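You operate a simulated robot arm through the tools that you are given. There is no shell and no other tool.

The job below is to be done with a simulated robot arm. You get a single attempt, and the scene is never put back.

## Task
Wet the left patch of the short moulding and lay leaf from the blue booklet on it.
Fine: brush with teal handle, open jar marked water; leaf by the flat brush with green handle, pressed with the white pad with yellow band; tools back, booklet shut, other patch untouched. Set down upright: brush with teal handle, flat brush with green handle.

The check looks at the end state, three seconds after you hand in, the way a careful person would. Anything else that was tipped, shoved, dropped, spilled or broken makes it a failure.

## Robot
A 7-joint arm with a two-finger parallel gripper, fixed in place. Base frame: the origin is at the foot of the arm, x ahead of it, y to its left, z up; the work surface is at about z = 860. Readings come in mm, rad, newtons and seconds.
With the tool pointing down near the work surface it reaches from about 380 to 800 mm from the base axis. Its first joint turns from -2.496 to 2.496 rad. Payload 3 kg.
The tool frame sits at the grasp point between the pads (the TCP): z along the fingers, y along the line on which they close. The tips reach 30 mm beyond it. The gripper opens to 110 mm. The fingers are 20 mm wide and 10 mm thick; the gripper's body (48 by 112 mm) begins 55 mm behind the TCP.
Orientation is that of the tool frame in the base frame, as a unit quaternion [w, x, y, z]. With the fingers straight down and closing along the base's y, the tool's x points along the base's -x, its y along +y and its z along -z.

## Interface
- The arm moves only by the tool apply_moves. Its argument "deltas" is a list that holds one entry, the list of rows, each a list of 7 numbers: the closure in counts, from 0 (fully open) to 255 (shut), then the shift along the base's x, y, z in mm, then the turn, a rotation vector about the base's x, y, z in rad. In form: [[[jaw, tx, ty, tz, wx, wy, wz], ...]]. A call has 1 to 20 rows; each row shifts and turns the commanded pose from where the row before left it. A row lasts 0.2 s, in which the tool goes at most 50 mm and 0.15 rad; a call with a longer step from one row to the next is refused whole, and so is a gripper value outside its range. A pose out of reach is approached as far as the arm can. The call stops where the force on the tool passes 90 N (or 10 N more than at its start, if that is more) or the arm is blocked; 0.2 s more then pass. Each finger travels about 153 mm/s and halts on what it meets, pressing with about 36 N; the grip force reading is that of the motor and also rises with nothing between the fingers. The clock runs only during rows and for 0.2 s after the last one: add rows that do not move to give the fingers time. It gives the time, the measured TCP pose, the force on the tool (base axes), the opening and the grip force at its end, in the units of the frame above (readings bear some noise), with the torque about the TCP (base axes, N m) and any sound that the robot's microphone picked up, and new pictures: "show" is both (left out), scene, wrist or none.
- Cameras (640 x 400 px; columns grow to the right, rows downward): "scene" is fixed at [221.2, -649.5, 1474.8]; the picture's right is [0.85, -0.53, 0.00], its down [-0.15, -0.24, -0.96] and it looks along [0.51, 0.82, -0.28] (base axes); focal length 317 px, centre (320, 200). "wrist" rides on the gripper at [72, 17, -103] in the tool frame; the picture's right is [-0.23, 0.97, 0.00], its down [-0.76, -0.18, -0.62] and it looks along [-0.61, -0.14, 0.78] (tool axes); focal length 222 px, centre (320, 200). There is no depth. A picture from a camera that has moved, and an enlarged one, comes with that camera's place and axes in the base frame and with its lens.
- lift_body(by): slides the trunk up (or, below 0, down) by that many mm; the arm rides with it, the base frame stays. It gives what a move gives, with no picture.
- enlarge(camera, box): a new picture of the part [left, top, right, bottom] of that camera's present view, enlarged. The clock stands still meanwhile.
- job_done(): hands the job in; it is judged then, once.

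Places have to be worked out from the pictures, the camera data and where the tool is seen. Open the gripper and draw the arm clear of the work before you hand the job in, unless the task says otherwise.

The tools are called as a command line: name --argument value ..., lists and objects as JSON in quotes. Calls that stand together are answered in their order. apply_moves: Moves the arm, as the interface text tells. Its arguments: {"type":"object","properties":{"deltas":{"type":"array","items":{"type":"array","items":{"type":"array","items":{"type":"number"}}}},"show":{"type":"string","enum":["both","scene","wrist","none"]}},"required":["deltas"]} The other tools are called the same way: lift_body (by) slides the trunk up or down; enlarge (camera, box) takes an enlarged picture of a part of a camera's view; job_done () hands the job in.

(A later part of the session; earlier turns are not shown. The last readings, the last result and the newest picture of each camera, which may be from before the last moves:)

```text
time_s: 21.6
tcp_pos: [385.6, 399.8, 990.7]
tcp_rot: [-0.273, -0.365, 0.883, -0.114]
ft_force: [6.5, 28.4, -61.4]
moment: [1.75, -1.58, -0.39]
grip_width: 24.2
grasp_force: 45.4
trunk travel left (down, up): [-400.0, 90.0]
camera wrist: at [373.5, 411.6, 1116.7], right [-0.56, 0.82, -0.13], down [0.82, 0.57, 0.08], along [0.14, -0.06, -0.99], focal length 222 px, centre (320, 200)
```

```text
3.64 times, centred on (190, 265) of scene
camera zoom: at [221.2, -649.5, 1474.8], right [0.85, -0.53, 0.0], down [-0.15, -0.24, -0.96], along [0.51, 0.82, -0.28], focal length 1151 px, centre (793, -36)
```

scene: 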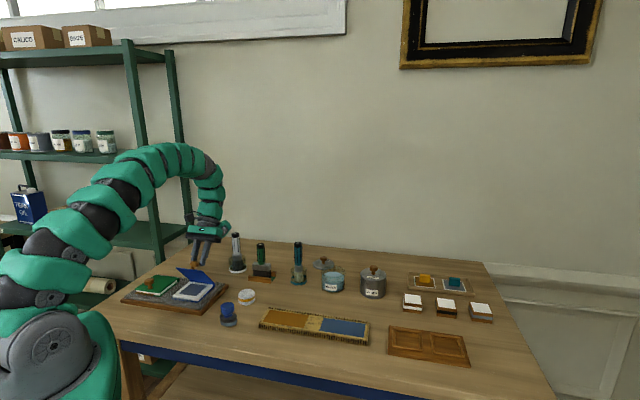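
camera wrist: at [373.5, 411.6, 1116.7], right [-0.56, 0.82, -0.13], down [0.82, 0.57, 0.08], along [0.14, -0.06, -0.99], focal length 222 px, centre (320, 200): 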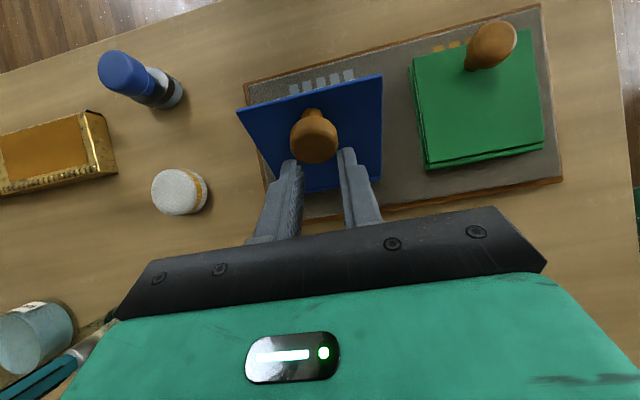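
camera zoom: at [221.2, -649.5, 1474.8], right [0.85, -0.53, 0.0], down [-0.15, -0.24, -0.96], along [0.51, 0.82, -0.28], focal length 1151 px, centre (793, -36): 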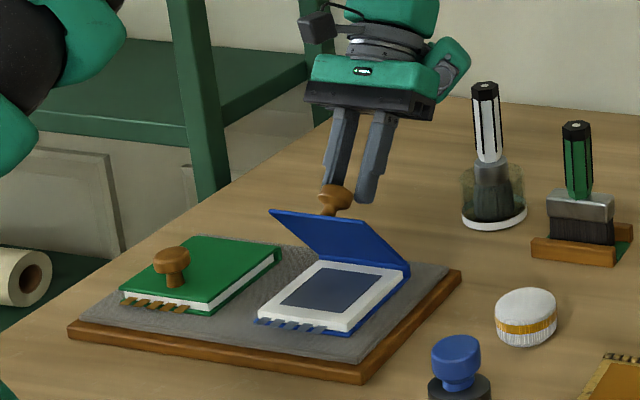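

The knob slid further the wrong way, so I'll back off: relieve the pull and lower the cover gently along its arc with the present hold, then regrip it well centred.

apply_moves --deltas '[[[210, 0.3, 0.3, -4.0, 0, 0, 0], [210, -4.8, -4.8, -3.0, 0.0354, -0.0354, 0], [210, -4.8, -4.8, -3.0, 0.0354, -0.0354, 0], [210, -4.5, -4.5, -3.6, 0.0354, -0.0354, 0], [210, -4.5, -4.5, -3.6, 0.0354, -0.0354, 0], [210, -4.0, -4.0, -4.4, 0.0354, -0.0354, 0], [210, -4.0, -4.0, -4.4, 0.0354, -0.0354, 0], [210, 0, 0, 0, 0, 0, 0]]]' --show "both"

enlarge --camera "scene" --box '[120, 210, 260, 320]'

```text
time_s: 23.4
tcp_pos: [357.1, 372.1, 969.2]
tcp_rot: [-0.137, -0.378, 0.914, -0.058]
ft_force: [0.1, -0.1, 0.6]
moment: [0.01, 0.01, 0.04]
grip_width: 19.5
grasp_force: 0.1
trunk travel left (down, up): [-400.0, 90.0]
camera wrist: at [317.7, 356.7, 1088.4], right [-0.53, 0.84, -0.07], down [0.77, 0.52, 0.37], along [0.35, 0.15, -0.93], focal length 222 px, centre (320, 200)
```

scene: 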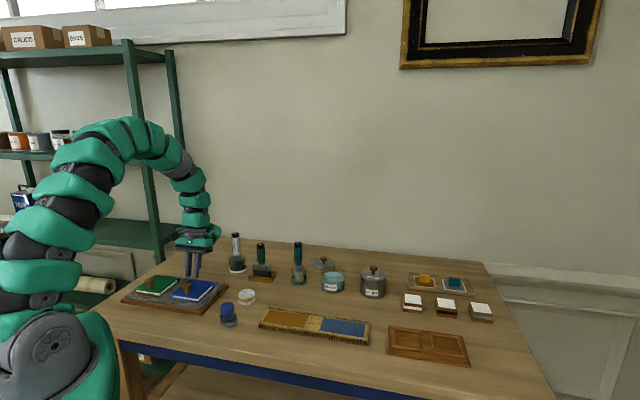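
wrist: 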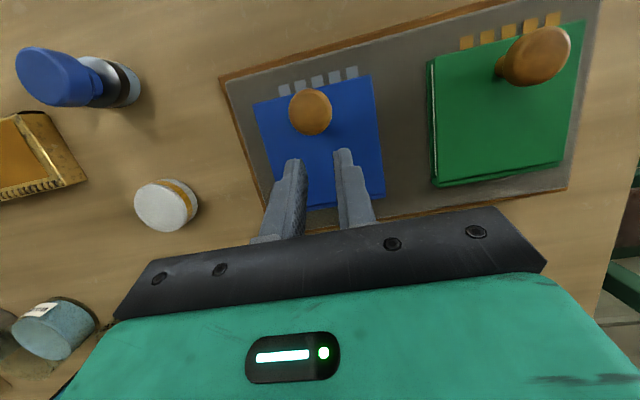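

```text
3.64 times, centred on (190, 265) of scene
camera zoom: at [221.2, -649.5, 1474.8], right [0.85, -0.53, 0.0], down [-0.15, -0.24, -0.96], along [0.51, 0.82, -0.28], focal length 1151 px, centre (793, -36)
```

zoom: 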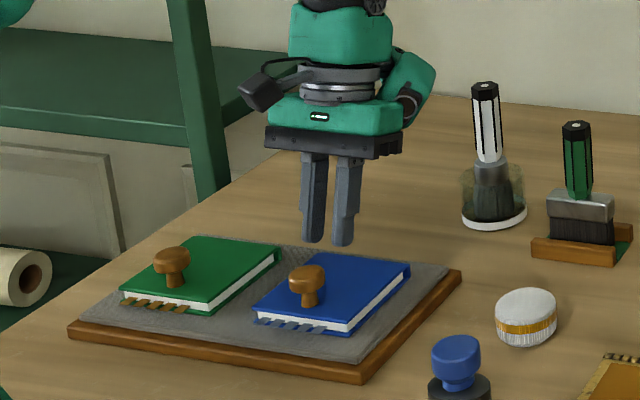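

The cover has settled shut with nothing displaced. I return the tool to vertical, open the jaw, and realign above the knob for a second try with a vertical tool, letting the knob pivot.

apply_moves --deltas '[[[160, 0, 0, 15, 0.0704, -0.0704, 0], [116, 0, 0, 15, 0.0704, -0.0704, 0], [116, -13, -13, 0, 0.0704, -0.0704, 0], [116, -14.6, -14.8, 0, 0, 0, 0], [116, 0, 0, 0, 0, 0, 0]]]' --show "wrist"

enlarge --camera "wrist" --box '[240, 60, 400, 240]'

```text
time_s: 24.6
tcp_pos: [329.4, 344.1, 998.1]
tcp_rot: [0.0, -0.381, 0.924, 0.0]
ft_force: [-0.5, 0.5, -0.2]
moment: [0.01, 0.01, 0.01]
grip_width: 59.9
grasp_force: 0.0
trunk travel left (down, up): [-400.0, 90.0]
camera wrist: at [267.5, 305.3, 1100.9], right [-0.53, 0.85, 0.0], down [0.66, 0.41, 0.62], along [0.53, 0.33, -0.78], focal length 222 px, centre (320, 200)
```

wrist: 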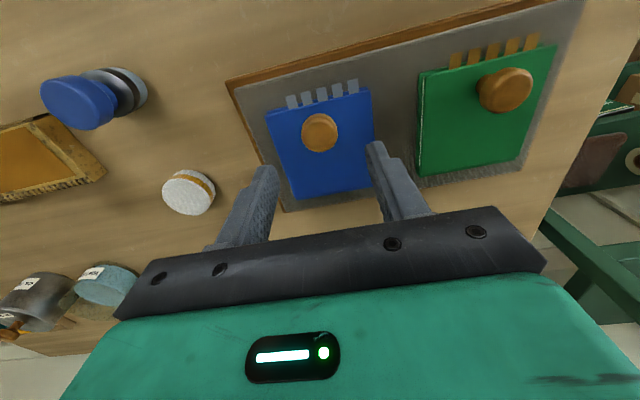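

```text
2.22 times, centred on (320, 150) of wrist
camera zoom: at [267.5, 305.3, 1100.9], right [-0.53, 0.85, 0.0], down [0.66, 0.41, 0.62], along [0.53, 0.33, -0.78], focal length 494 px, centre (320, 311)
```

zoom: 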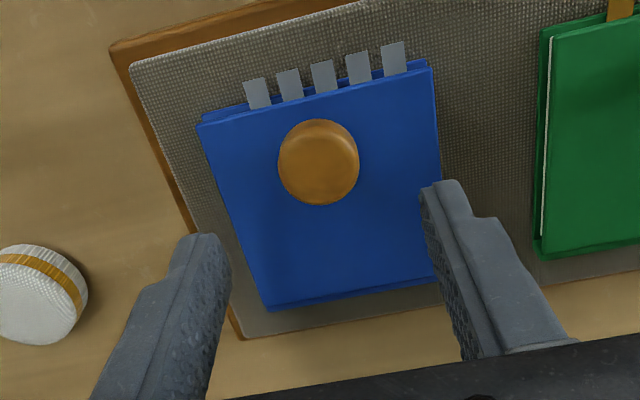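

Aligned over the knob. I descend to the same grip height and close.

apply_moves --deltas '[[[116, -0.4, -0.6, -22, 0, 0, 0], [116, 0, 0, -22, 0, 0, 0], [116, 0, 0, -21, 0, 0, 0], [116, 0, 0, 0, 0, 0, 0], [170, 0, 0, 0, 0, 0, 0], [225, 0, 0, 0, 0, 0, 0], [225, 0, 0, 0, 0, 0, 0]]]' --show "wrist"

enlarge --camera "wrist" --box '[240, 60, 400, 240]'

```text
time_s: 26.2
tcp_pos: [329.2, 343.0, 933.9]
tcp_rot: [-0.001, -0.382, 0.924, 0.0]
ft_force: [-4.0, 2.6, -3.2]
moment: [-0.05, 0.16, -0.04]
grip_width: 29.0
grasp_force: 45.7
trunk travel left (down, up): [-400.0, 90.0]
camera wrist: at [265.7, 304.0, 1037.7], right [-0.53, 0.85, 0.0], down [0.67, 0.41, 0.62], along [0.53, 0.33, -0.78], focal length 222 px, centre (320, 200)
```

wrist: 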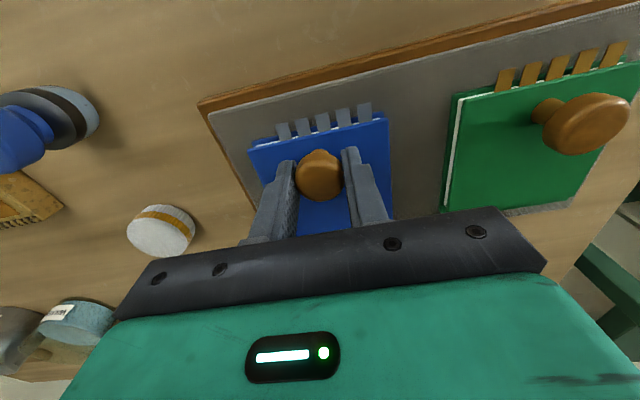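

```text
2.22 times, centred on (320, 150) of wrist
camera zoom: at [265.7, 304.0, 1037.7], right [-0.53, 0.85, 0.0], down [0.67, 0.41, 0.62], along [0.53, 0.33, -0.78], focal length 494 px, centre (320, 311)
```

zoom: 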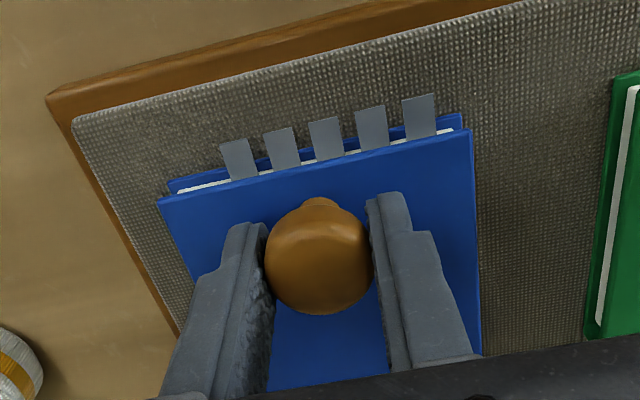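

Well centred, 29.0 mm grip. I rotate rigidly with the cover to 0.4 rad as worked before.

apply_moves --deltas '[[[225, 1.73, 1.73, 4.2, -0.0354, 0.0354, 0], [225, 1.73, 1.73, 4.2, -0.0354, 0.0354, 0], [225, 2.05, 2.05, 4.0, -0.0354, 0.0354, 0], [225, 2.05, 2.05, 3.9, -0.0354, 0.0354, 0], [225, 2.3, 2.3, 3.6, -0.0354, 0.0354, 0], [225, 2.3, 2.3, 3.6, -0.0354, 0.0354, 0], [225, 2.55, 2.55, 3.3, -0.0354, 0.0354, 0], [225, 2.55, 2.55, 3.3, -0.0354, 0.0354, 0], [225, 0, 0, 0, 0, 0, 0]]]' --show "wrist"

```text
time_s: 28.2
tcp_pos: [344.4, 358.8, 963.3]
tcp_rot: [-0.183, -0.374, 0.906, -0.076]
ft_force: [-20.0, -9.3, 12.9]
moment: [-0.41, 0.54, -0.07]
grip_width: 28.9
grasp_force: 44.6
trunk travel left (down, up): [-400.0, 90.0]
camera wrist: at [314.0, 352.4, 1087.0], right [-0.54, 0.84, -0.09], down [0.79, 0.54, 0.28], along [0.28, 0.08, -0.96], focal length 222 px, centre (320, 200)
```

wrist: 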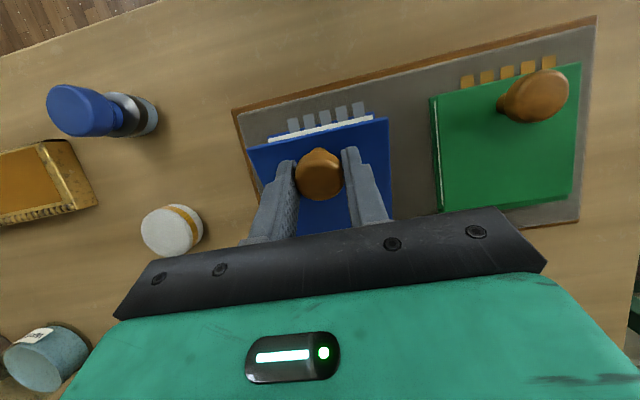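

The knob remains centred; forces show slight inward compression, which I relieve, then I continue the arc with the tilt held at 0.4 so the knob pivots in the grip.

apply_moves --deltas '[[[225, -0.7, -0.4, 0.8, 0, 0, 0], [225, 2.4, 2.4, 3.2, 0, 0, 0], [225, 2.4, 2.4, 3.1, 0, 0, 0], [225, 2.6, 2.6, 2.8, 0, 0, 0], [225, 2.6, 2.6, 2.8, 0, 0, 0], [225, 0, 0, 0, 0, 0, 0]]]' --show "wrist"

enlarge --camera "wrist" --box '[220, 90, 420, 240]'

```text
time_s: 29.6
tcp_pos: [355.9, 370.5, 974.7]
tcp_rot: [-0.184, -0.374, 0.906, -0.076]
ft_force: [-7.2, -10.2, -5.4]
moment: [-0.84, 0.78, 0.0]
grip_width: 29.1
grasp_force: 45.5
trunk travel left (down, up): [-400.0, 90.0]
camera wrist: at [324.9, 363.3, 1098.5], right [-0.54, 0.84, -0.09], down [0.79, 0.54, 0.28], along [0.28, 0.08, -0.96], focal length 222 px, centre (320, 200)
```

wrist: 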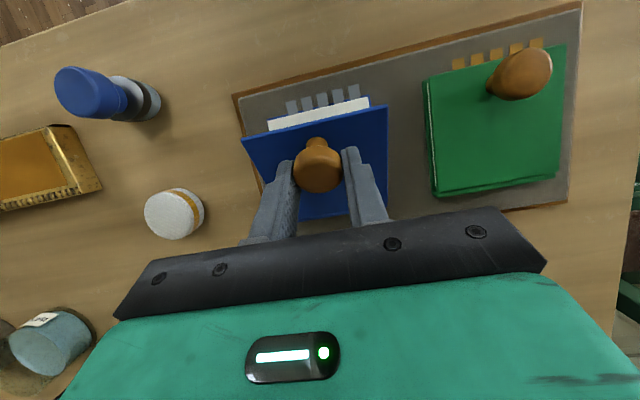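

```text
2.67 times, centred on (320, 165) of wrist
camera zoom: at [324.9, 363.3, 1098.5], right [-0.54, 0.84, -0.09], down [0.79, 0.54, 0.28], along [0.28, 0.08, -0.96], focal length 592 px, centre (320, 293)
```

zoom: 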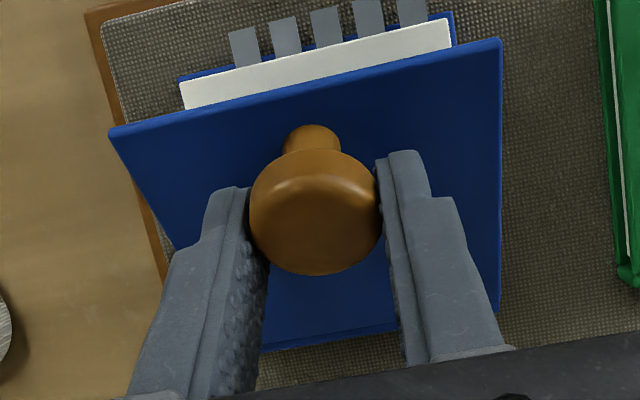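

Pivoting works with the knob well centred. I keep following the arc.

apply_moves --deltas '[[[225, 2.8, 2.8, 2.4, 0, 0, 0], [225, 2.8, 2.8, 2.4, 0, 0, 0], [225, 2.97, 2.97, 2.0, 0, 0, 0], [225, 2.97, 2.97, 2.0, 0, 0, 0], [225, 3.08, 3.08, 1.6, 0, 0, 0], [225, 3.08, 3.08, 1.6, 0, 0, 0], [225, 0, 0, 0, 0, 0, 0]]]' --show "wrist"

enlarge --camera "wrist" --box '[220, 90, 420, 240]'

enlarge --camera "scene" --box '[120, 210, 260, 320]'

```text
time_s: 31.2
tcp_pos: [372.9, 387.2, 988.3]
tcp_rot: [-0.184, -0.374, 0.906, -0.077]
ft_force: [-13.2, -11.2, 7.6]
moment: [-1.03, 1.03, -0.06]
grip_width: 29.1
grasp_force: 45.4
trunk travel left (down, up): [-400.0, 90.0]
camera wrist: at [342.0, 380.4, 1111.5], right [-0.54, 0.84, -0.09], down [0.79, 0.54, 0.28], along [0.28, 0.08, -0.96], focal length 222 px, centre (320, 200)
```

wrist: 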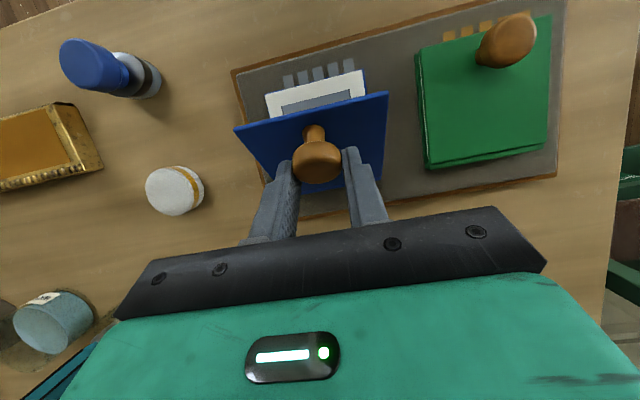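

```text
2.67 times, centred on (320, 165) of wrist
camera zoom: at [342.0, 380.4, 1111.5], right [-0.54, 0.84, -0.09], down [0.79, 0.54, 0.28], along [0.28, 0.08, -0.96], focal length 592 px, centre (320, 293)
```

zoom: 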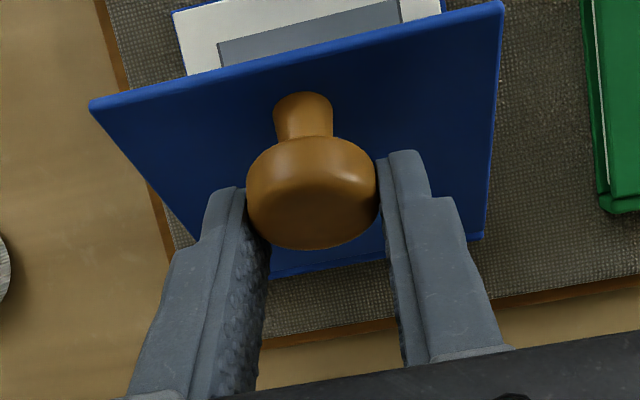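

```text
3.64 times, centred on (190, 265) of scene
camera zoom: at [221.2, -649.5, 1474.8], right [0.85, -0.53, 0.0], down [-0.15, -0.24, -0.96], along [0.51, 0.82, -0.28], focal length 1151 px, centre (793, -36)
```

zoom: 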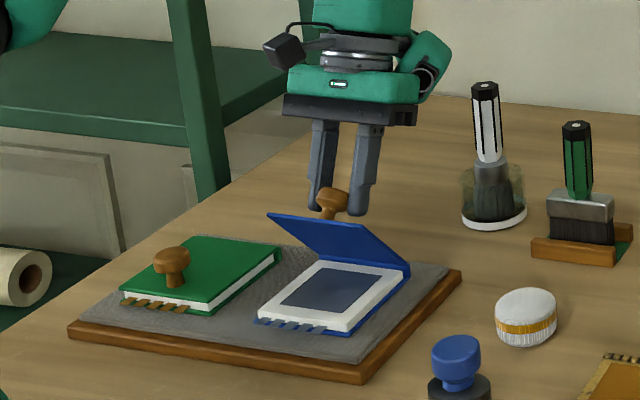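

The knob lags a few millimetres because of friction in the pivot, so it would slip out again before vertical. I reverse the same path to lower the cover under control, then I'll regrip with an offset and more tilt.

apply_moves --deltas '[[[225, -3.08, -3.08, -1.6, 0, 0, 0], [225, -3.08, -3.08, -1.6, 0, 0, 0], [225, -2.97, -2.97, -2.0, 0, 0, 0], [225, -2.97, -2.97, -2.0, 0, 0, 0], [225, -2.8, -2.8, -2.4, 0, 0, 0], [225, -2.8, -2.8, -2.4, 0, 0, 0], [225, -2.6, -2.6, -2.8, 0, 0, 0], [225, -2.6, -2.6, -2.8, 0, 0, 0], [225, -2.4, -2.4, -3.1, 0, 0, 0], [225, -2.4, -2.4, -3.2, 0, 0, 0], [225, -1.85, -2.15, -4.1, 0.0354, -0.0354, 0], [225, -2.55, -2.55, -3.3, 0.0354, -0.0354, 0], [225, -2.3, -2.3, -3.6, 0.0354, -0.0354, 0], [225, -2.3, -2.3, -3.6, 0.0354, -0.0354, 0], [225, -2.05, -2.05, -3.9, 0.0354, -0.0354, 0], [225, -2.05, -2.05, -4.0, 0.0354, -0.0354, 0], [225, -1.73, -1.73, -4.2, 0.0354, -0.0354, 0], [225, -1.73, -1.73, -3.5, 0.0354, -0.0354, 0], [225, 0, 0, 0, 0, 0, 0]]]' --show "both"

enlarge --camera "wrist" --box '[220, 90, 420, 240]'

```text
time_s: 35.2
tcp_pos: [330.8, 344.4, 932.9]
tcp_rot: [0.0, -0.382, 0.924, -0.001]
ft_force: [3.6, 19.1, -12.4]
moment: [-0.07, 0.33, -0.13]
grip_width: 28.8
grasp_force: 44.7
trunk travel left (down, up): [-400.0, 90.0]
camera wrist: at [267.4, 305.8, 1036.5], right [-0.53, 0.85, 0.0], down [0.67, 0.41, 0.62], along [0.53, 0.33, -0.78], focal length 222 px, centre (320, 200)
```

scene: 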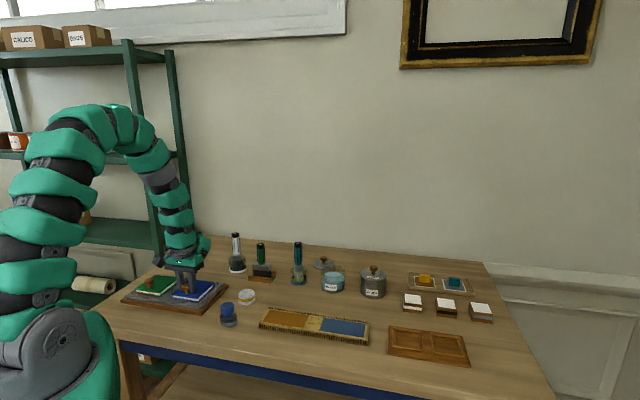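
wrist: 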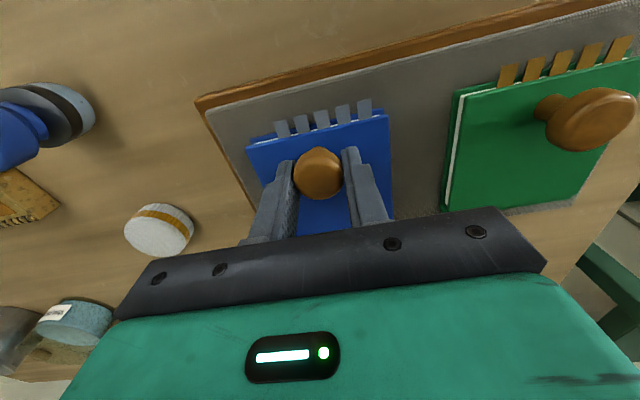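

```text
2.67 times, centred on (320, 165) of wrist
camera zoom: at [267.4, 305.8, 1036.5], right [-0.53, 0.85, 0.0], down [0.67, 0.41, 0.62], along [0.53, 0.33, -0.78], focal length 592 px, centre (320, 293)
```

zoom: 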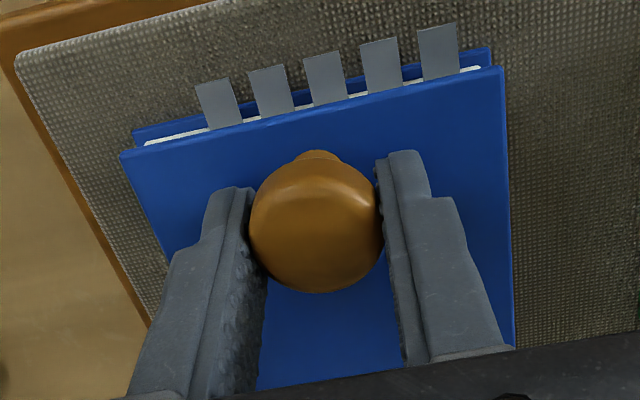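

The cover is back down under control. I open the jaw, rise, and raise the trunk to see whether more tilt becomes reachable over the booklet.

apply_moves --deltas '[[[170, 0, 0, 0, 0, 0, 0], [116, 0, 0, 0, 0, 0, 0], [116, 0, 0, 0, 0, 0, 0], [116, 0, 0, 20, 0, 0, 0], [116, 0, 0, 25, 0, 0, 0], [116, 0, 0, 25, 0, 0, 0]]]' --show "none"

lift_body --by 90

```text
time_s: 36.6
tcp_pos: [329.5, 342.8, 1002.1]
tcp_rot: [0.0, -0.382, 0.924, 0.0]
ft_force: [0.1, -0.5, -0.8]
moment: [-0.01, 0.01, 0.03]
grip_width: 59.8
grasp_force: 0.0
trunk travel left (down, up): [-400.0, 90.0]
```

```text
time_s: 37.9
tcp_pos: [330.7, 341.8, 1093.4]
tcp_rot: [0.0, -0.382, 0.924, 0.001]
ft_force: [0.4, 0.0, 0.8]
moment: [-0.01, -0.01, 0.01]
grip_width: 60.2
grasp_force: 0.1
trunk travel left (down, up): [-490.0, 0.0]
```

With the trunk raised I test the tilt reach in free air above the booklet.

apply_moves --deltas '[[[116, 6, 6, -15, -0.101, 0.101, 0], [116, 6, 6, -15, -0.101, 0.101, 0], [116, 6, 6, -15, -0.101, 0.101, 0], [116, 6, 6, -15, -0.101, 0.101, 0], [116, 6, 6, -15, -0.101, 0.101, 0], [116, 6, 6, -15, -0.101, 0.101, 0], [116, 6, 6, -15, -0.101, 0.101, 0], [116, 0, 0, 0, 0, 0, 0]]]' --show "scene"

```text
time_s: 39.6
tcp_pos: [325.4, 351.3, 987.4]
tcp_rot: [-0.444, -0.335, 0.81, -0.185]
ft_force: [-0.7, 0.1, -0.7]
moment: [0.01, -0.04, 0.01]
grip_width: 60.1
grasp_force: 0.0
out of reach, approached as far as the arm can: row 7
trunk travel left (down, up): [-490.0, 0.0]
```

scene: 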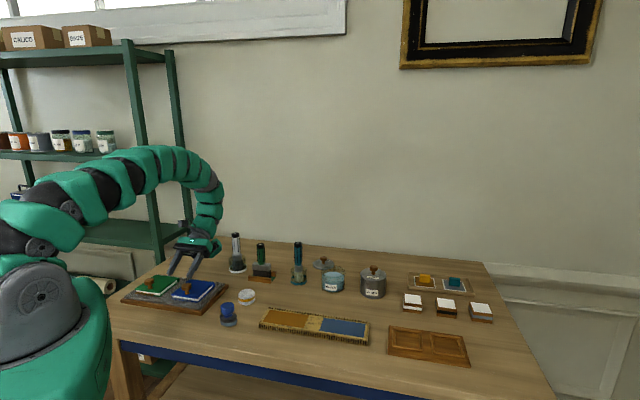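

apply_moves --deltas '[[[116, 10, 4, 0, 0.0707, -0.0707, 0], [116, 10, 8, 0, 0.0707, -0.0707, 0], [116, 20, 15, 0, 0, 0, 0], [116, 18, 18, 0, 0, 0, 0], [116, 14, 14, 0, 0, 0, 0], [116, 0, 0, 0, 0, 0, 0]]]' --show "none"

```text
time_s: 41.0
tcp_pos: [389.8, 404.3, 987.2]
tcp_rot: [-0.36, -0.353, 0.85, -0.15]
ft_force: [-0.8, 0.1, 0.1]
moment: [0.08, -0.04, -0.01]
grip_width: 60.0
grasp_force: 0.0
out of reach, approached as far as the arm can: row 5
trunk travel left (down, up): [-490.0, 0.0]
```

Raising the trunk gains reach (n≈561 mm at 0.8 rad tilt). I return to vertical and position above the knob with a deliberate 7 mm offset toward the robot, so that the creep during pivoting brings it to centre.

apply_moves --deltas '[[[116, -11, -11, 4, 0.0943, -0.0943, 0], [116, -11, -11, 4, 0.0943, -0.0943, 0], [116, -11, -11, 4, 0.0943, -0.0943, 0], [116, -11, -11, 0, 0.0943, -0.0943, 0], [116, -11, -11, 0, 0.0943, -0.0943, 0], [116, -10.8, -11.4, 0, 0.0943, -0.0943, 0], [116, 0, 0, 0, 0, 0, 0]]]' --show "wrist"

enlarge --camera "wrist" --box '[240, 60, 400, 240]'

```text
time_s: 42.6
tcp_pos: [325.1, 336.7, 998.0]
tcp_rot: [0.001, -0.382, 0.924, 0.0]
ft_force: [0.3, -0.3, 0.3]
moment: [0.02, 0.01, -0.01]
grip_width: 60.0
grasp_force: 0.0
trunk travel left (down, up): [-490.0, 0.0]
camera wrist: at [261.5, 297.1, 1100.8], right [-0.53, 0.85, 0.0], down [0.66, 0.41, 0.62], along [0.53, 0.33, -0.78], focal length 222 px, centre (320, 200)
```

wrist: 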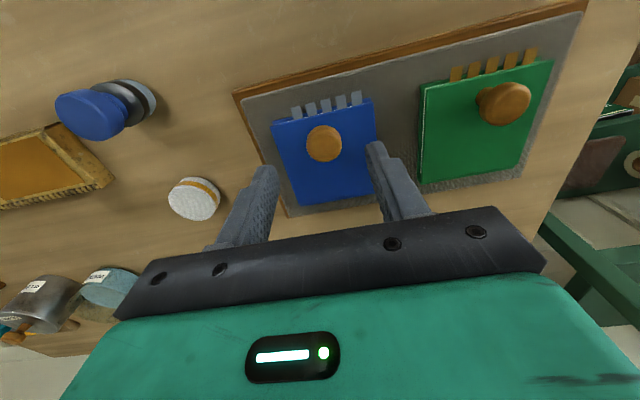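

```text
2.22 times, centred on (320, 150) of wrist
camera zoom: at [261.5, 297.1, 1100.8], right [-0.53, 0.85, 0.0], down [0.66, 0.41, 0.62], along [0.53, 0.33, -0.78], focal length 494 px, centre (320, 311)
```

zoom: 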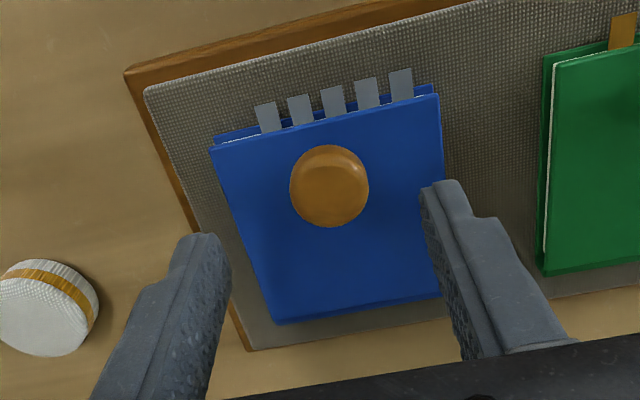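

apply_moves --deltas '[[[116, -1.1, 1.1, -22, 0, 0, 0], [116, 0, 0, -22, 0, 0, 0], [116, 0, 0, -21, 0, 0, 0], [116, 0, 0, 0, 0, 0, 0], [170, 0, 0, 0, 0, 0, 0], [225, 0, 0, 0, 0, 0, 0], [225, 0, 0, 0, 0, 0, 0]]]' --show "wrist"

enlarge --camera "wrist" --box '[220, 90, 420, 240]'

```text
time_s: 44.2
tcp_pos: [322.6, 336.5, 934.6]
tcp_rot: [-0.002, -0.382, 0.924, 0.0]
ft_force: [17.7, -19.8, -0.4]
moment: [-0.38, -0.25, -0.27]
grip_width: 29.2
grasp_force: 45.1
trunk travel left (down, up): [-490.0, 0.0]
camera wrist: at [259.9, 298.2, 1038.0], right [-0.53, 0.85, 0.0], down [0.67, 0.41, 0.62], along [0.53, 0.33, -0.78], focal length 222 px, centre (320, 200)
```

wrist: 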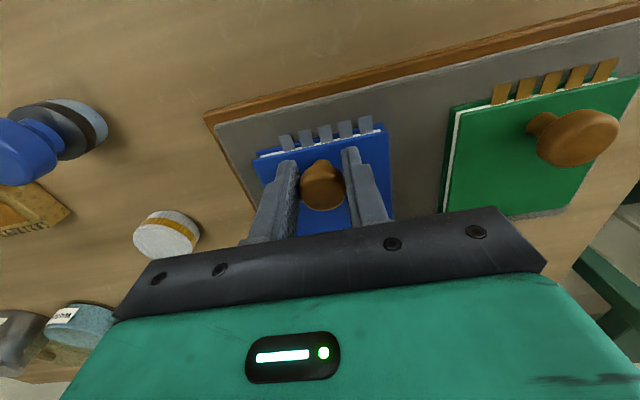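

```text
2.67 times, centred on (320, 165) of wrist
camera zoom: at [259.9, 298.2, 1038.0], right [-0.53, 0.85, 0.0], down [0.67, 0.41, 0.62], along [0.53, 0.33, -0.78], focal length 592 px, centre (320, 293)
```

zoom: 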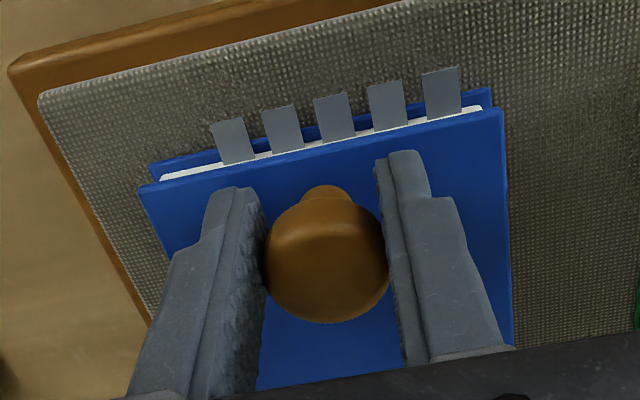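

The offset is slightly too large and the sideways force shows a 1 mm misalignment; I reopen, correct by (2.5, 1.1) mm and close again.

apply_moves --deltas '[[[165, 0, 0, 0, 0, 0, 0], [165, 2.5, 1.1, 0, 0, 0, 0], [165, 0, 0, 0, 0, 0, 0], [225, 0, 0, 0, 0, 0, 0], [225, 0, 0, 0, 0, 0, 0], [225, 0, 0, 0, 0, 0, 0]]]' --show "wrist"

enlarge --camera "wrist" --box '[220, 90, 420, 240]'

```text
time_s: 45.6
tcp_pos: [325.0, 339.0, 934.0]
tcp_rot: [-0.002, -0.382, 0.924, 0.0]
ft_force: [4.5, -5.2, 0.1]
moment: [-0.07, -0.03, -0.07]
grip_width: 28.8
grasp_force: 45.0
trunk travel left (down, up): [-490.0, 0.0]
camera wrist: at [261.9, 300.2, 1037.5], right [-0.53, 0.85, 0.0], down [0.67, 0.41, 0.62], along [0.53, 0.33, -0.78], focal length 222 px, centre (320, 200)
```

wrist: 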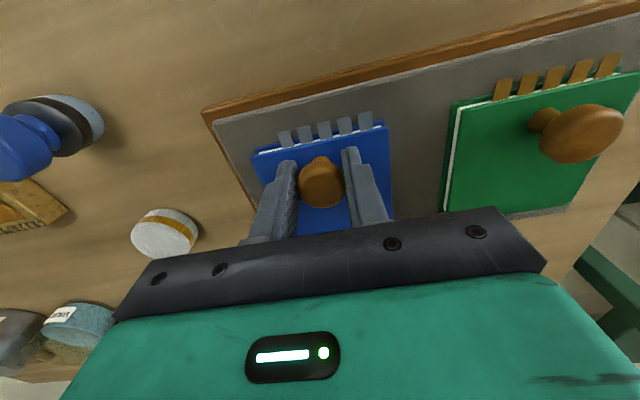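

```text
2.67 times, centred on (320, 165) of wrist
camera zoom: at [261.9, 300.2, 1037.5], right [-0.53, 0.85, 0.0], down [0.67, 0.41, 0.62], along [0.53, 0.33, -0.78], focal length 592 px, centre (320, 293)
```

zoom: 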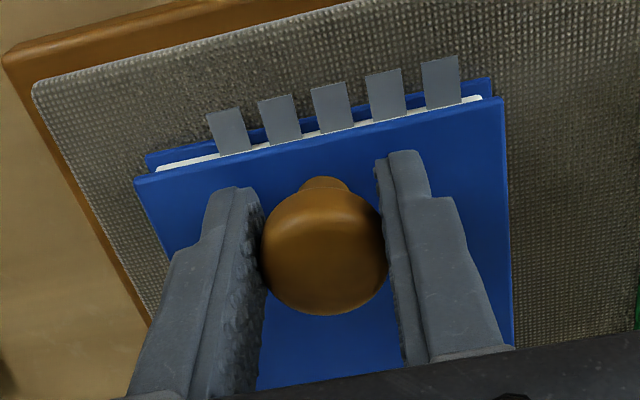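

Good grip, low side force, knob about 6 mm off-centre as intended. I lift rigidly with the cover to 0.4 rad.

apply_moves --deltas '[[[225, 1.8, 1.8, 4.5, -0.0354, 0.0354, 0], [225, 1.8, 1.8, 4.5, -0.0354, 0.0354, 0], [225, 2.08, 2.08, 4.2, -0.0354, 0.0354, 0], [225, 2.08, 2.08, 4.2, -0.0354, 0.0354, 0], [225, 2.37, 2.37, 3.9, -0.0354, 0.0354, 0], [225, 2.37, 2.37, 3.9, -0.0354, 0.0354, 0], [225, 2.65, 2.65, 3.55, -0.0354, 0.0354, 0], [225, 2.65, 2.65, 3.55, -0.0354, 0.0354, 0], [225, 0, 0, 0, 0, 0, 0]]]' --show "none"

```text
time_s: 47.6
tcp_pos: [342.6, 357.9, 966.3]
tcp_rot: [-0.185, -0.374, 0.906, -0.076]
ft_force: [-6.8, -13.8, 17.6]
moment: [-0.01, -0.12, 0.09]
grip_width: 28.9
grasp_force: 44.8
trunk travel left (down, up): [-490.0, 0.0]
```

apply_moves --deltas '[[[225, -0.4, -0.5, 0.8, 0, 0, 0], [225, 2.9, 2.9, 3.15, -0.0354, 0.0354, 0], [225, 2.9, 2.9, 3.15, -0.0354, 0.0354, 0], [225, 3.08, 3.08, 2.75, -0.0354, 0.0354, 0], [225, 3.08, 3.08, 2.75, -0.0354, 0.0354, 0], [225, 3.25, 3.25, 2.3, -0.0354, 0.0354, 0], [225, 3.25, 3.25, 2.3, -0.0354, 0.0354, 0], [225, 3.43, 3.43, 1.8, -0.0354, 0.0354, 0], [225, 3.43, 3.43, 1.8, -0.0354, 0.0354, 0], [225, 0, 0, 0, 0, 0, 0]]]' --show "wrist"

enlarge --camera "wrist" --box '[220, 90, 420, 240]'

enlarge --camera "scene" --box '[120, 210, 260, 320]'

```text
time_s: 49.9
tcp_pos: [368.5, 381.1, 985.4]
tcp_rot: [-0.361, -0.351, 0.851, -0.15]
ft_force: [-15.7, 4.7, -12.1]
moment: [-0.61, 0.88, -0.15]
grip_width: 28.9
grasp_force: 45.1
trunk travel left (down, up): [-490.0, 0.0]
camera wrist: at [372.9, 411.3, 1109.9], right [-0.58, 0.8, -0.17], down [0.82, 0.56, -0.12], along [0.0, -0.2, -0.98], focal length 222 px, centre (320, 200)
```

wrist: 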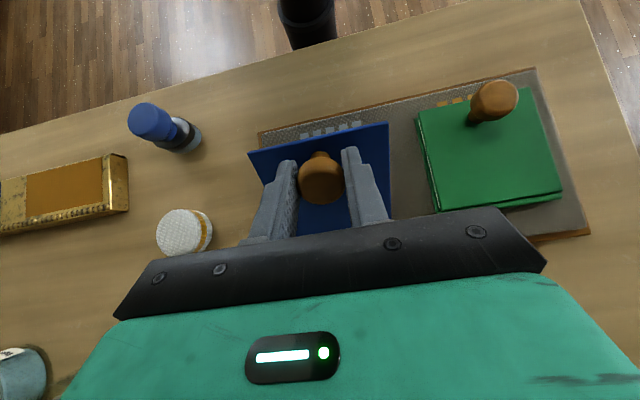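

```text
2.67 times, centred on (320, 165) of wrist
camera zoom: at [372.9, 411.3, 1109.9], right [-0.58, 0.8, -0.17], down [0.82, 0.56, -0.12], along [0.0, -0.2, -0.98], focal length 592 px, centre (320, 293)
```

zoom: 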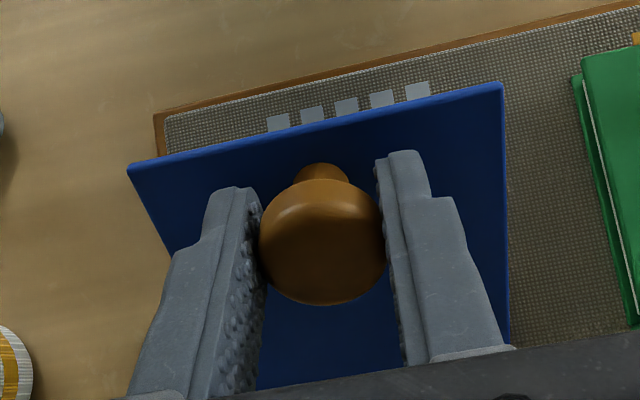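

```text
3.64 times, centred on (190, 265) of scene
camera zoom: at [221.2, -649.5, 1474.8], right [0.85, -0.53, 0.0], down [-0.15, -0.24, -0.96], along [0.51, 0.82, -0.28], focal length 1151 px, centre (793, -36)
```

zoom: 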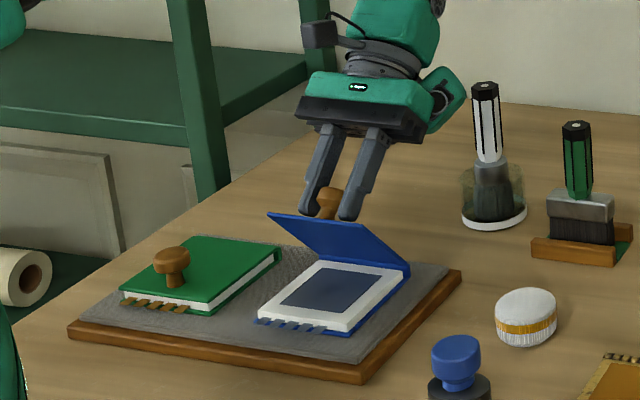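

Excellent: at 0.8 rad the knob is still securely held. I continue with the tilt held, in small steps.

apply_moves --deltas '[[[225, -0.4, 0.4, 0, 0, 0, 0], [225, 3.11, 3.11, 1.6, 0, 0, 0], [225, 3.11, 3.11, 1.6, 0, 0, 0], [225, 3.22, 3.22, 1.15, 0, 0, 0], [225, 3.22, 3.22, 1.15, 0, 0, 0], [225, 0, 0, 0, 0, 0, 0]]]' --show "wrist"

enlarge --camera "wrist" --box '[220, 90, 420, 240]'

```text
time_s: 51.2
tcp_pos: [379.9, 394.5, 991.8]
tcp_rot: [-0.361, -0.351, 0.851, -0.15]
ft_force: [-9.2, -12.5, 7.0]
moment: [-1.07, 0.96, 0.06]
grip_width: 29.2
grasp_force: 45.0
trunk travel left (down, up): [-490.0, 0.0]
camera wrist: at [385.0, 423.4, 1115.9], right [-0.58, 0.8, -0.17], down [0.82, 0.56, -0.12], along [0.0, -0.2, -0.98], focal length 222 px, centre (320, 200)
```

wrist: 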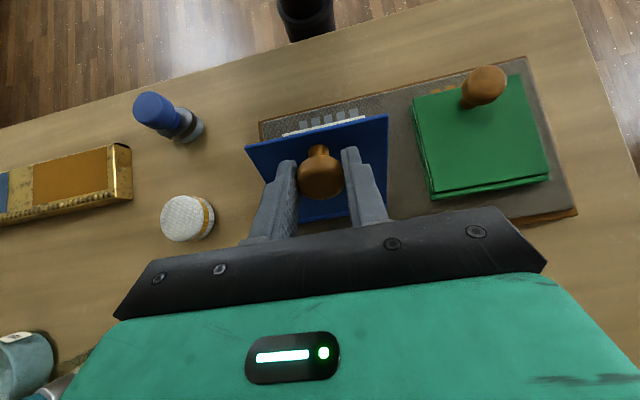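

```text
2.67 times, centred on (320, 165) of wrist
camera zoom: at [385.0, 423.4, 1115.9], right [-0.58, 0.8, -0.17], down [0.82, 0.56, -0.12], along [0.0, -0.2, -0.98], focal length 592 px, centre (320, 293)
```

zoom: 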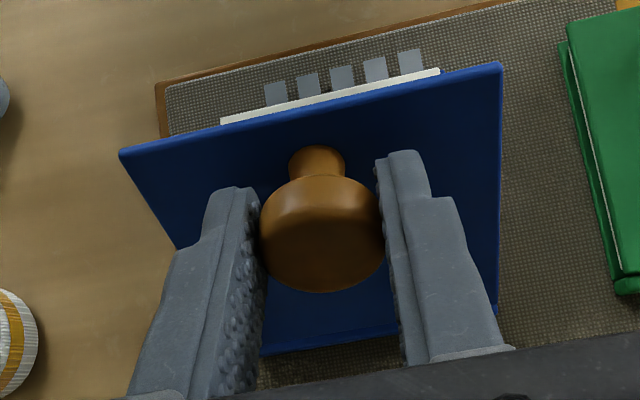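

apply_moves --deltas '[[[225, 3.15, 3.15, 0.9, 0.0106, -0.0106, 0], [225, 3.15, 3.15, 0.9, 0.0106, -0.0106, 0], [225, 3.18, 3.18, 0.3, 0.0106, -0.0106, 0], [225, 3.18, 3.18, 0.3, 0.0106, -0.0106, 0], [225, 0, 0, 0, 0, 0, 0]]]' --show "wrist"

enlarge --camera "wrist" --box '[220, 90, 420, 240]'

enlarge --camera "scene" --box '[120, 210, 260, 320]'

```text
time_s: 52.5
tcp_pos: [393.5, 407.4, 992.5]
tcp_rot: [-0.336, -0.356, 0.861, -0.139]
ft_force: [-5.3, -12.5, -3.0]
moment: [-0.84, 0.79, 0.04]
grip_width: 29.0
grasp_force: 44.7
trunk travel left (down, up): [-490.0, 0.0]
camera wrist: at [392.6, 430.8, 1118.5], right [-0.57, 0.81, -0.15], down [0.82, 0.57, -0.06], along [0.04, -0.16, -0.99], focal length 222 px, centre (320, 200)
```

wrist: 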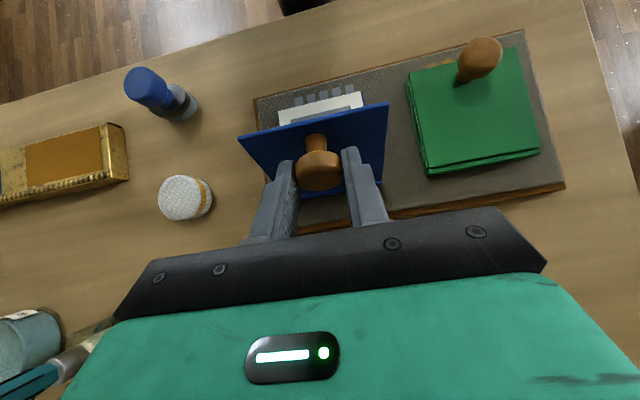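

```text
2.67 times, centred on (320, 165) of wrist
camera zoom: at [392.6, 430.8, 1118.5], right [-0.57, 0.81, -0.15], down [0.82, 0.57, -0.06], along [0.04, -0.16, -0.99], focal length 592 px, centre (320, 293)
```

zoom: 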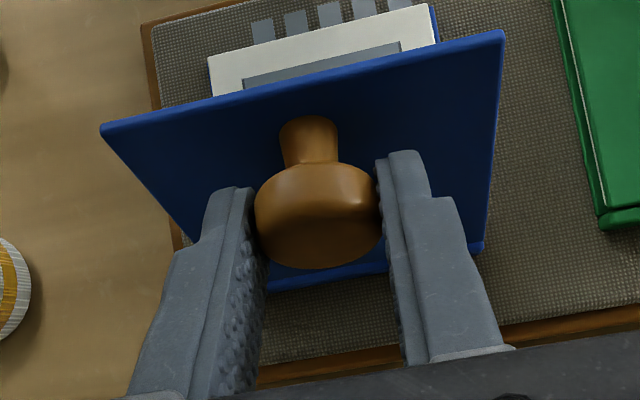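

```text
3.64 times, centred on (190, 265) of scene
camera zoom: at [221.2, -649.5, 1474.8], right [0.85, -0.53, 0.0], down [-0.15, -0.24, -0.96], along [0.51, 0.82, -0.28], focal length 1151 px, centre (793, -36)
```

zoom: 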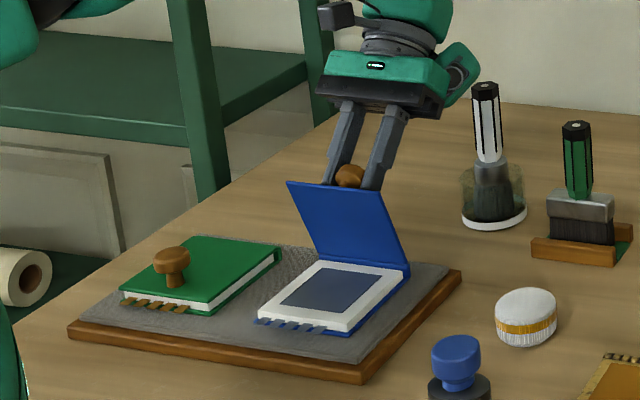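

Cover at about 1.2 rad and well held. I continue in small steps.

apply_moves --deltas '[[[225, 3.15, 3.15, -0.1, 0.0106, -0.0106, 0], [225, 3.15, 3.15, -0.2, 0.0106, -0.0106, 0], [225, 3.15, 3.15, -0.6, 0.0106, -0.0106, 0], [225, 3.15, 3.15, -0.7, 0.0106, -0.0106, 0], [225, 0, 0, 0, 0, 0, 0]]]' --show "wrist"

enlarge --camera "wrist" --box '[220, 90, 420, 240]'

enlarge --camera "scene" --box '[120, 210, 260, 320]'

```text
time_s: 53.6
tcp_pos: [404.1, 418.5, 994.3]
tcp_rot: [-0.31, -0.359, 0.871, -0.128]
ft_force: [-12.1, -6.6, 5.6]
moment: [-0.95, 1.07, -0.08]
grip_width: 29.0
grasp_force: 44.9
trunk travel left (down, up): [-490.0, 0.0]
camera wrist: at [398.9, 437.1, 1119.2], right [-0.56, 0.81, -0.14], down [0.82, 0.57, 0.0], along [0.08, -0.12, -0.99], focal length 222 px, centre (320, 200)
```

wrist: 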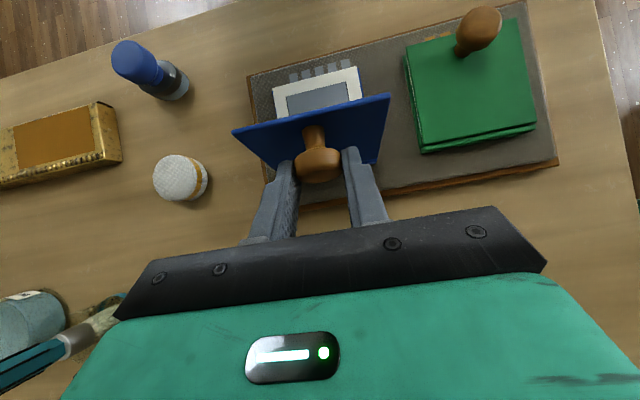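

```text
2.67 times, centred on (320, 165) of wrist
camera zoom: at [398.9, 437.1, 1119.2], right [-0.56, 0.81, -0.14], down [0.82, 0.57, 0.0], along [0.08, -0.12, -0.99], focal length 592 px, centre (320, 293)
```

zoom: 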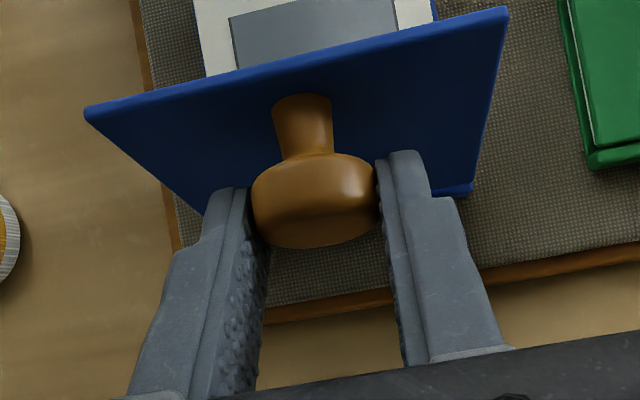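

```text
3.64 times, centred on (190, 265) of scene
camera zoom: at [221.2, -649.5, 1474.8], right [0.85, -0.53, 0.0], down [-0.15, -0.24, -0.96], along [0.51, 0.82, -0.28], focal length 1151 px, centre (793, -36)
```

zoom: 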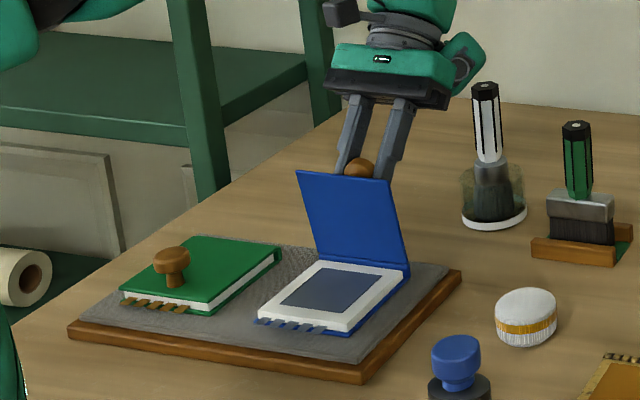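

apply_moves --deltas '[[[225, 3.08, 3.08, -1.0, 0.0106, -0.0106, 0], [225, 3.08, 3.08, -1.2, 0.0106, -0.0106, 0], [225, 2.97, 2.97, -1.4, 0.0106, -0.0106, 0], [225, 2.97, 2.97, -1.6, 0.0106, -0.0106, 0], [225, 0, 0, 0, 0, 0, 0]]]' --show "wrist"

enlarge --camera "wrist" --box '[220, 90, 420, 240]'

enlarge --camera "scene" --box '[120, 210, 260, 320]'

```text
time_s: 54.9
tcp_pos: [417.5, 430.3, 987.2]
tcp_rot: [-0.282, -0.364, 0.88, -0.118]
ft_force: [-1.8, -1.1, -1.2]
moment: [-0.18, -0.01, -0.02]
grip_width: 27.8
grasp_force: 45.2
trunk travel left (down, up): [-490.0, 0.0]
camera wrist: at [406.3, 444.6, 1113.4], right [-0.56, 0.82, -0.13], down [0.82, 0.57, 0.06], along [0.13, -0.07, -0.99], focal length 222 px, centre (320, 200)
```

wrist: 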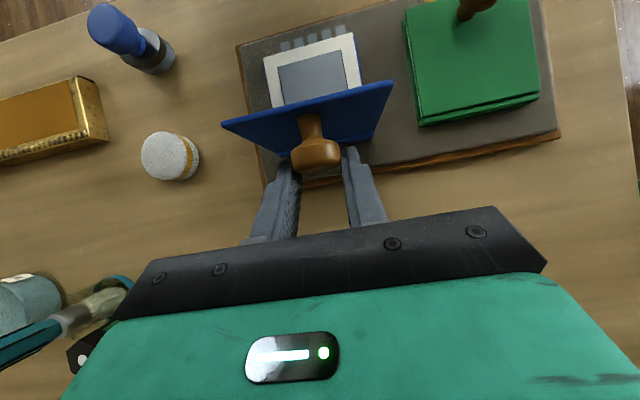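

```text
2.67 times, centred on (320, 165) of wrist
camera zoom: at [406.3, 444.6, 1113.4], right [-0.56, 0.82, -0.13], down [0.82, 0.57, 0.06], along [0.13, -0.07, -0.99], focal length 592 px, centre (320, 293)
```

zoom: 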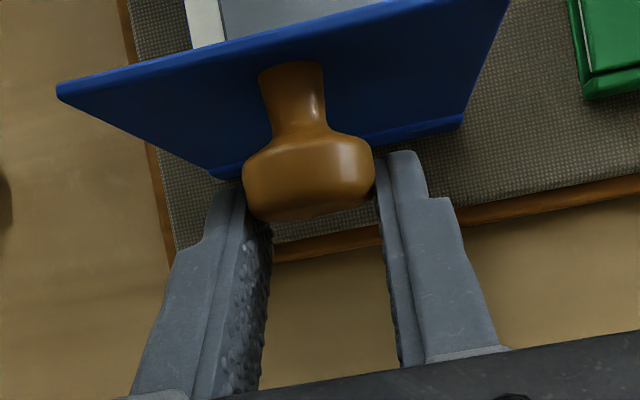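

```text
3.64 times, centred on (190, 265) of scene
camera zoom: at [221.2, -649.5, 1474.8], right [0.85, -0.53, 0.0], down [-0.15, -0.24, -0.96], along [0.51, 0.82, -0.28], focal length 1151 px, centre (793, -36)
```

zoom: 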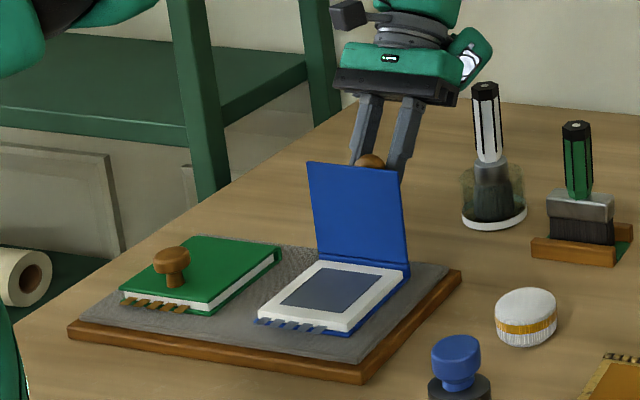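

The cover is near vertical (about 1.5 rad) with almost no force. I keep following the arc a little further so it passes its balance point.

apply_moves --deltas '[[[225, 3.0, 3.0, -1.8, 0.0106, -0.0106, 0], [225, 3.0, 3.0, -2.0, 0.0106, -0.0106, 0], [225, 2.9, 2.9, -2.2, 0.0106, -0.0106, 0], [225, 2.8, 2.8, -2.4, 0.0106, -0.0106, 0]]]' --show "wrist"

enlarge --camera "wrist" --box '[220, 90, 420, 240]'

enlarge --camera "scene" --box '[120, 210, 260, 320]'

```text
time_s: 55.9
tcp_pos: [429.3, 443.0, 978.4]
tcp_rot: [-0.256, -0.367, 0.888, -0.106]
ft_force: [0.0, -0.4, 0.0]
moment: [0.03, -0.03, 0.04]
grip_width: 13.3
grasp_force: 0.1
trunk travel left (down, up): [-490.0, 0.0]
camera wrist: at [413.5, 451.0, 1103.9], right [-0.55, 0.83, -0.12], down [0.82, 0.56, 0.12], along [0.17, -0.03, -0.99], focal length 222 px, centre (320, 200)
```

wrist: 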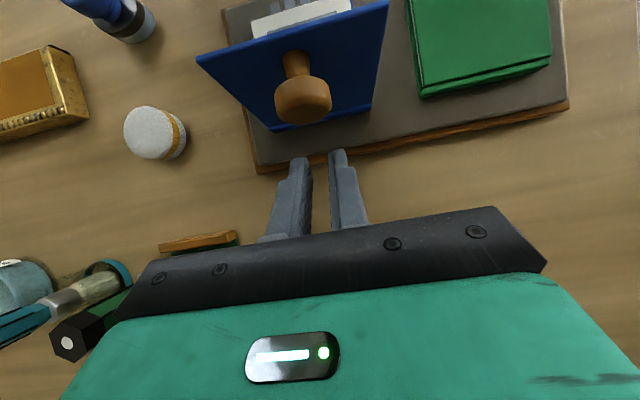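

```text
2.67 times, centred on (320, 165) of wrist
camera zoom: at [413.5, 451.0, 1103.9], right [-0.55, 0.83, -0.12], down [0.82, 0.56, 0.12], along [0.17, -0.03, -0.99], focal length 592 px, centre (320, 293)
```

zoom: 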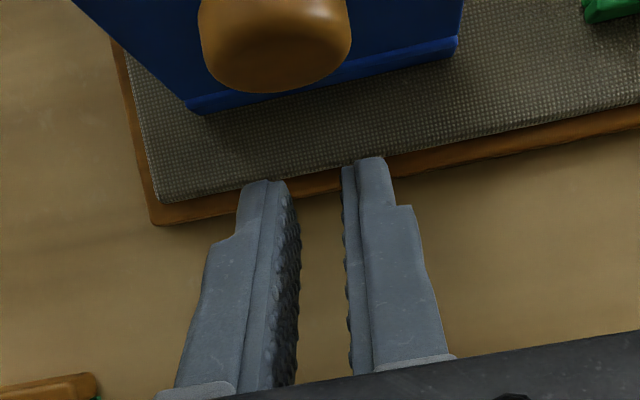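

```text
3.64 times, centred on (190, 265) of scene
camera zoom: at [221.2, -649.5, 1474.8], right [0.85, -0.53, 0.0], down [-0.15, -0.24, -0.96], along [0.51, 0.82, -0.28], focal length 1151 px, centre (793, -36)
```

zoom: 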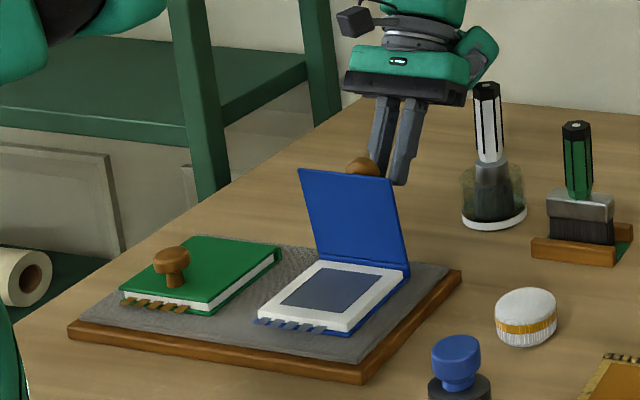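

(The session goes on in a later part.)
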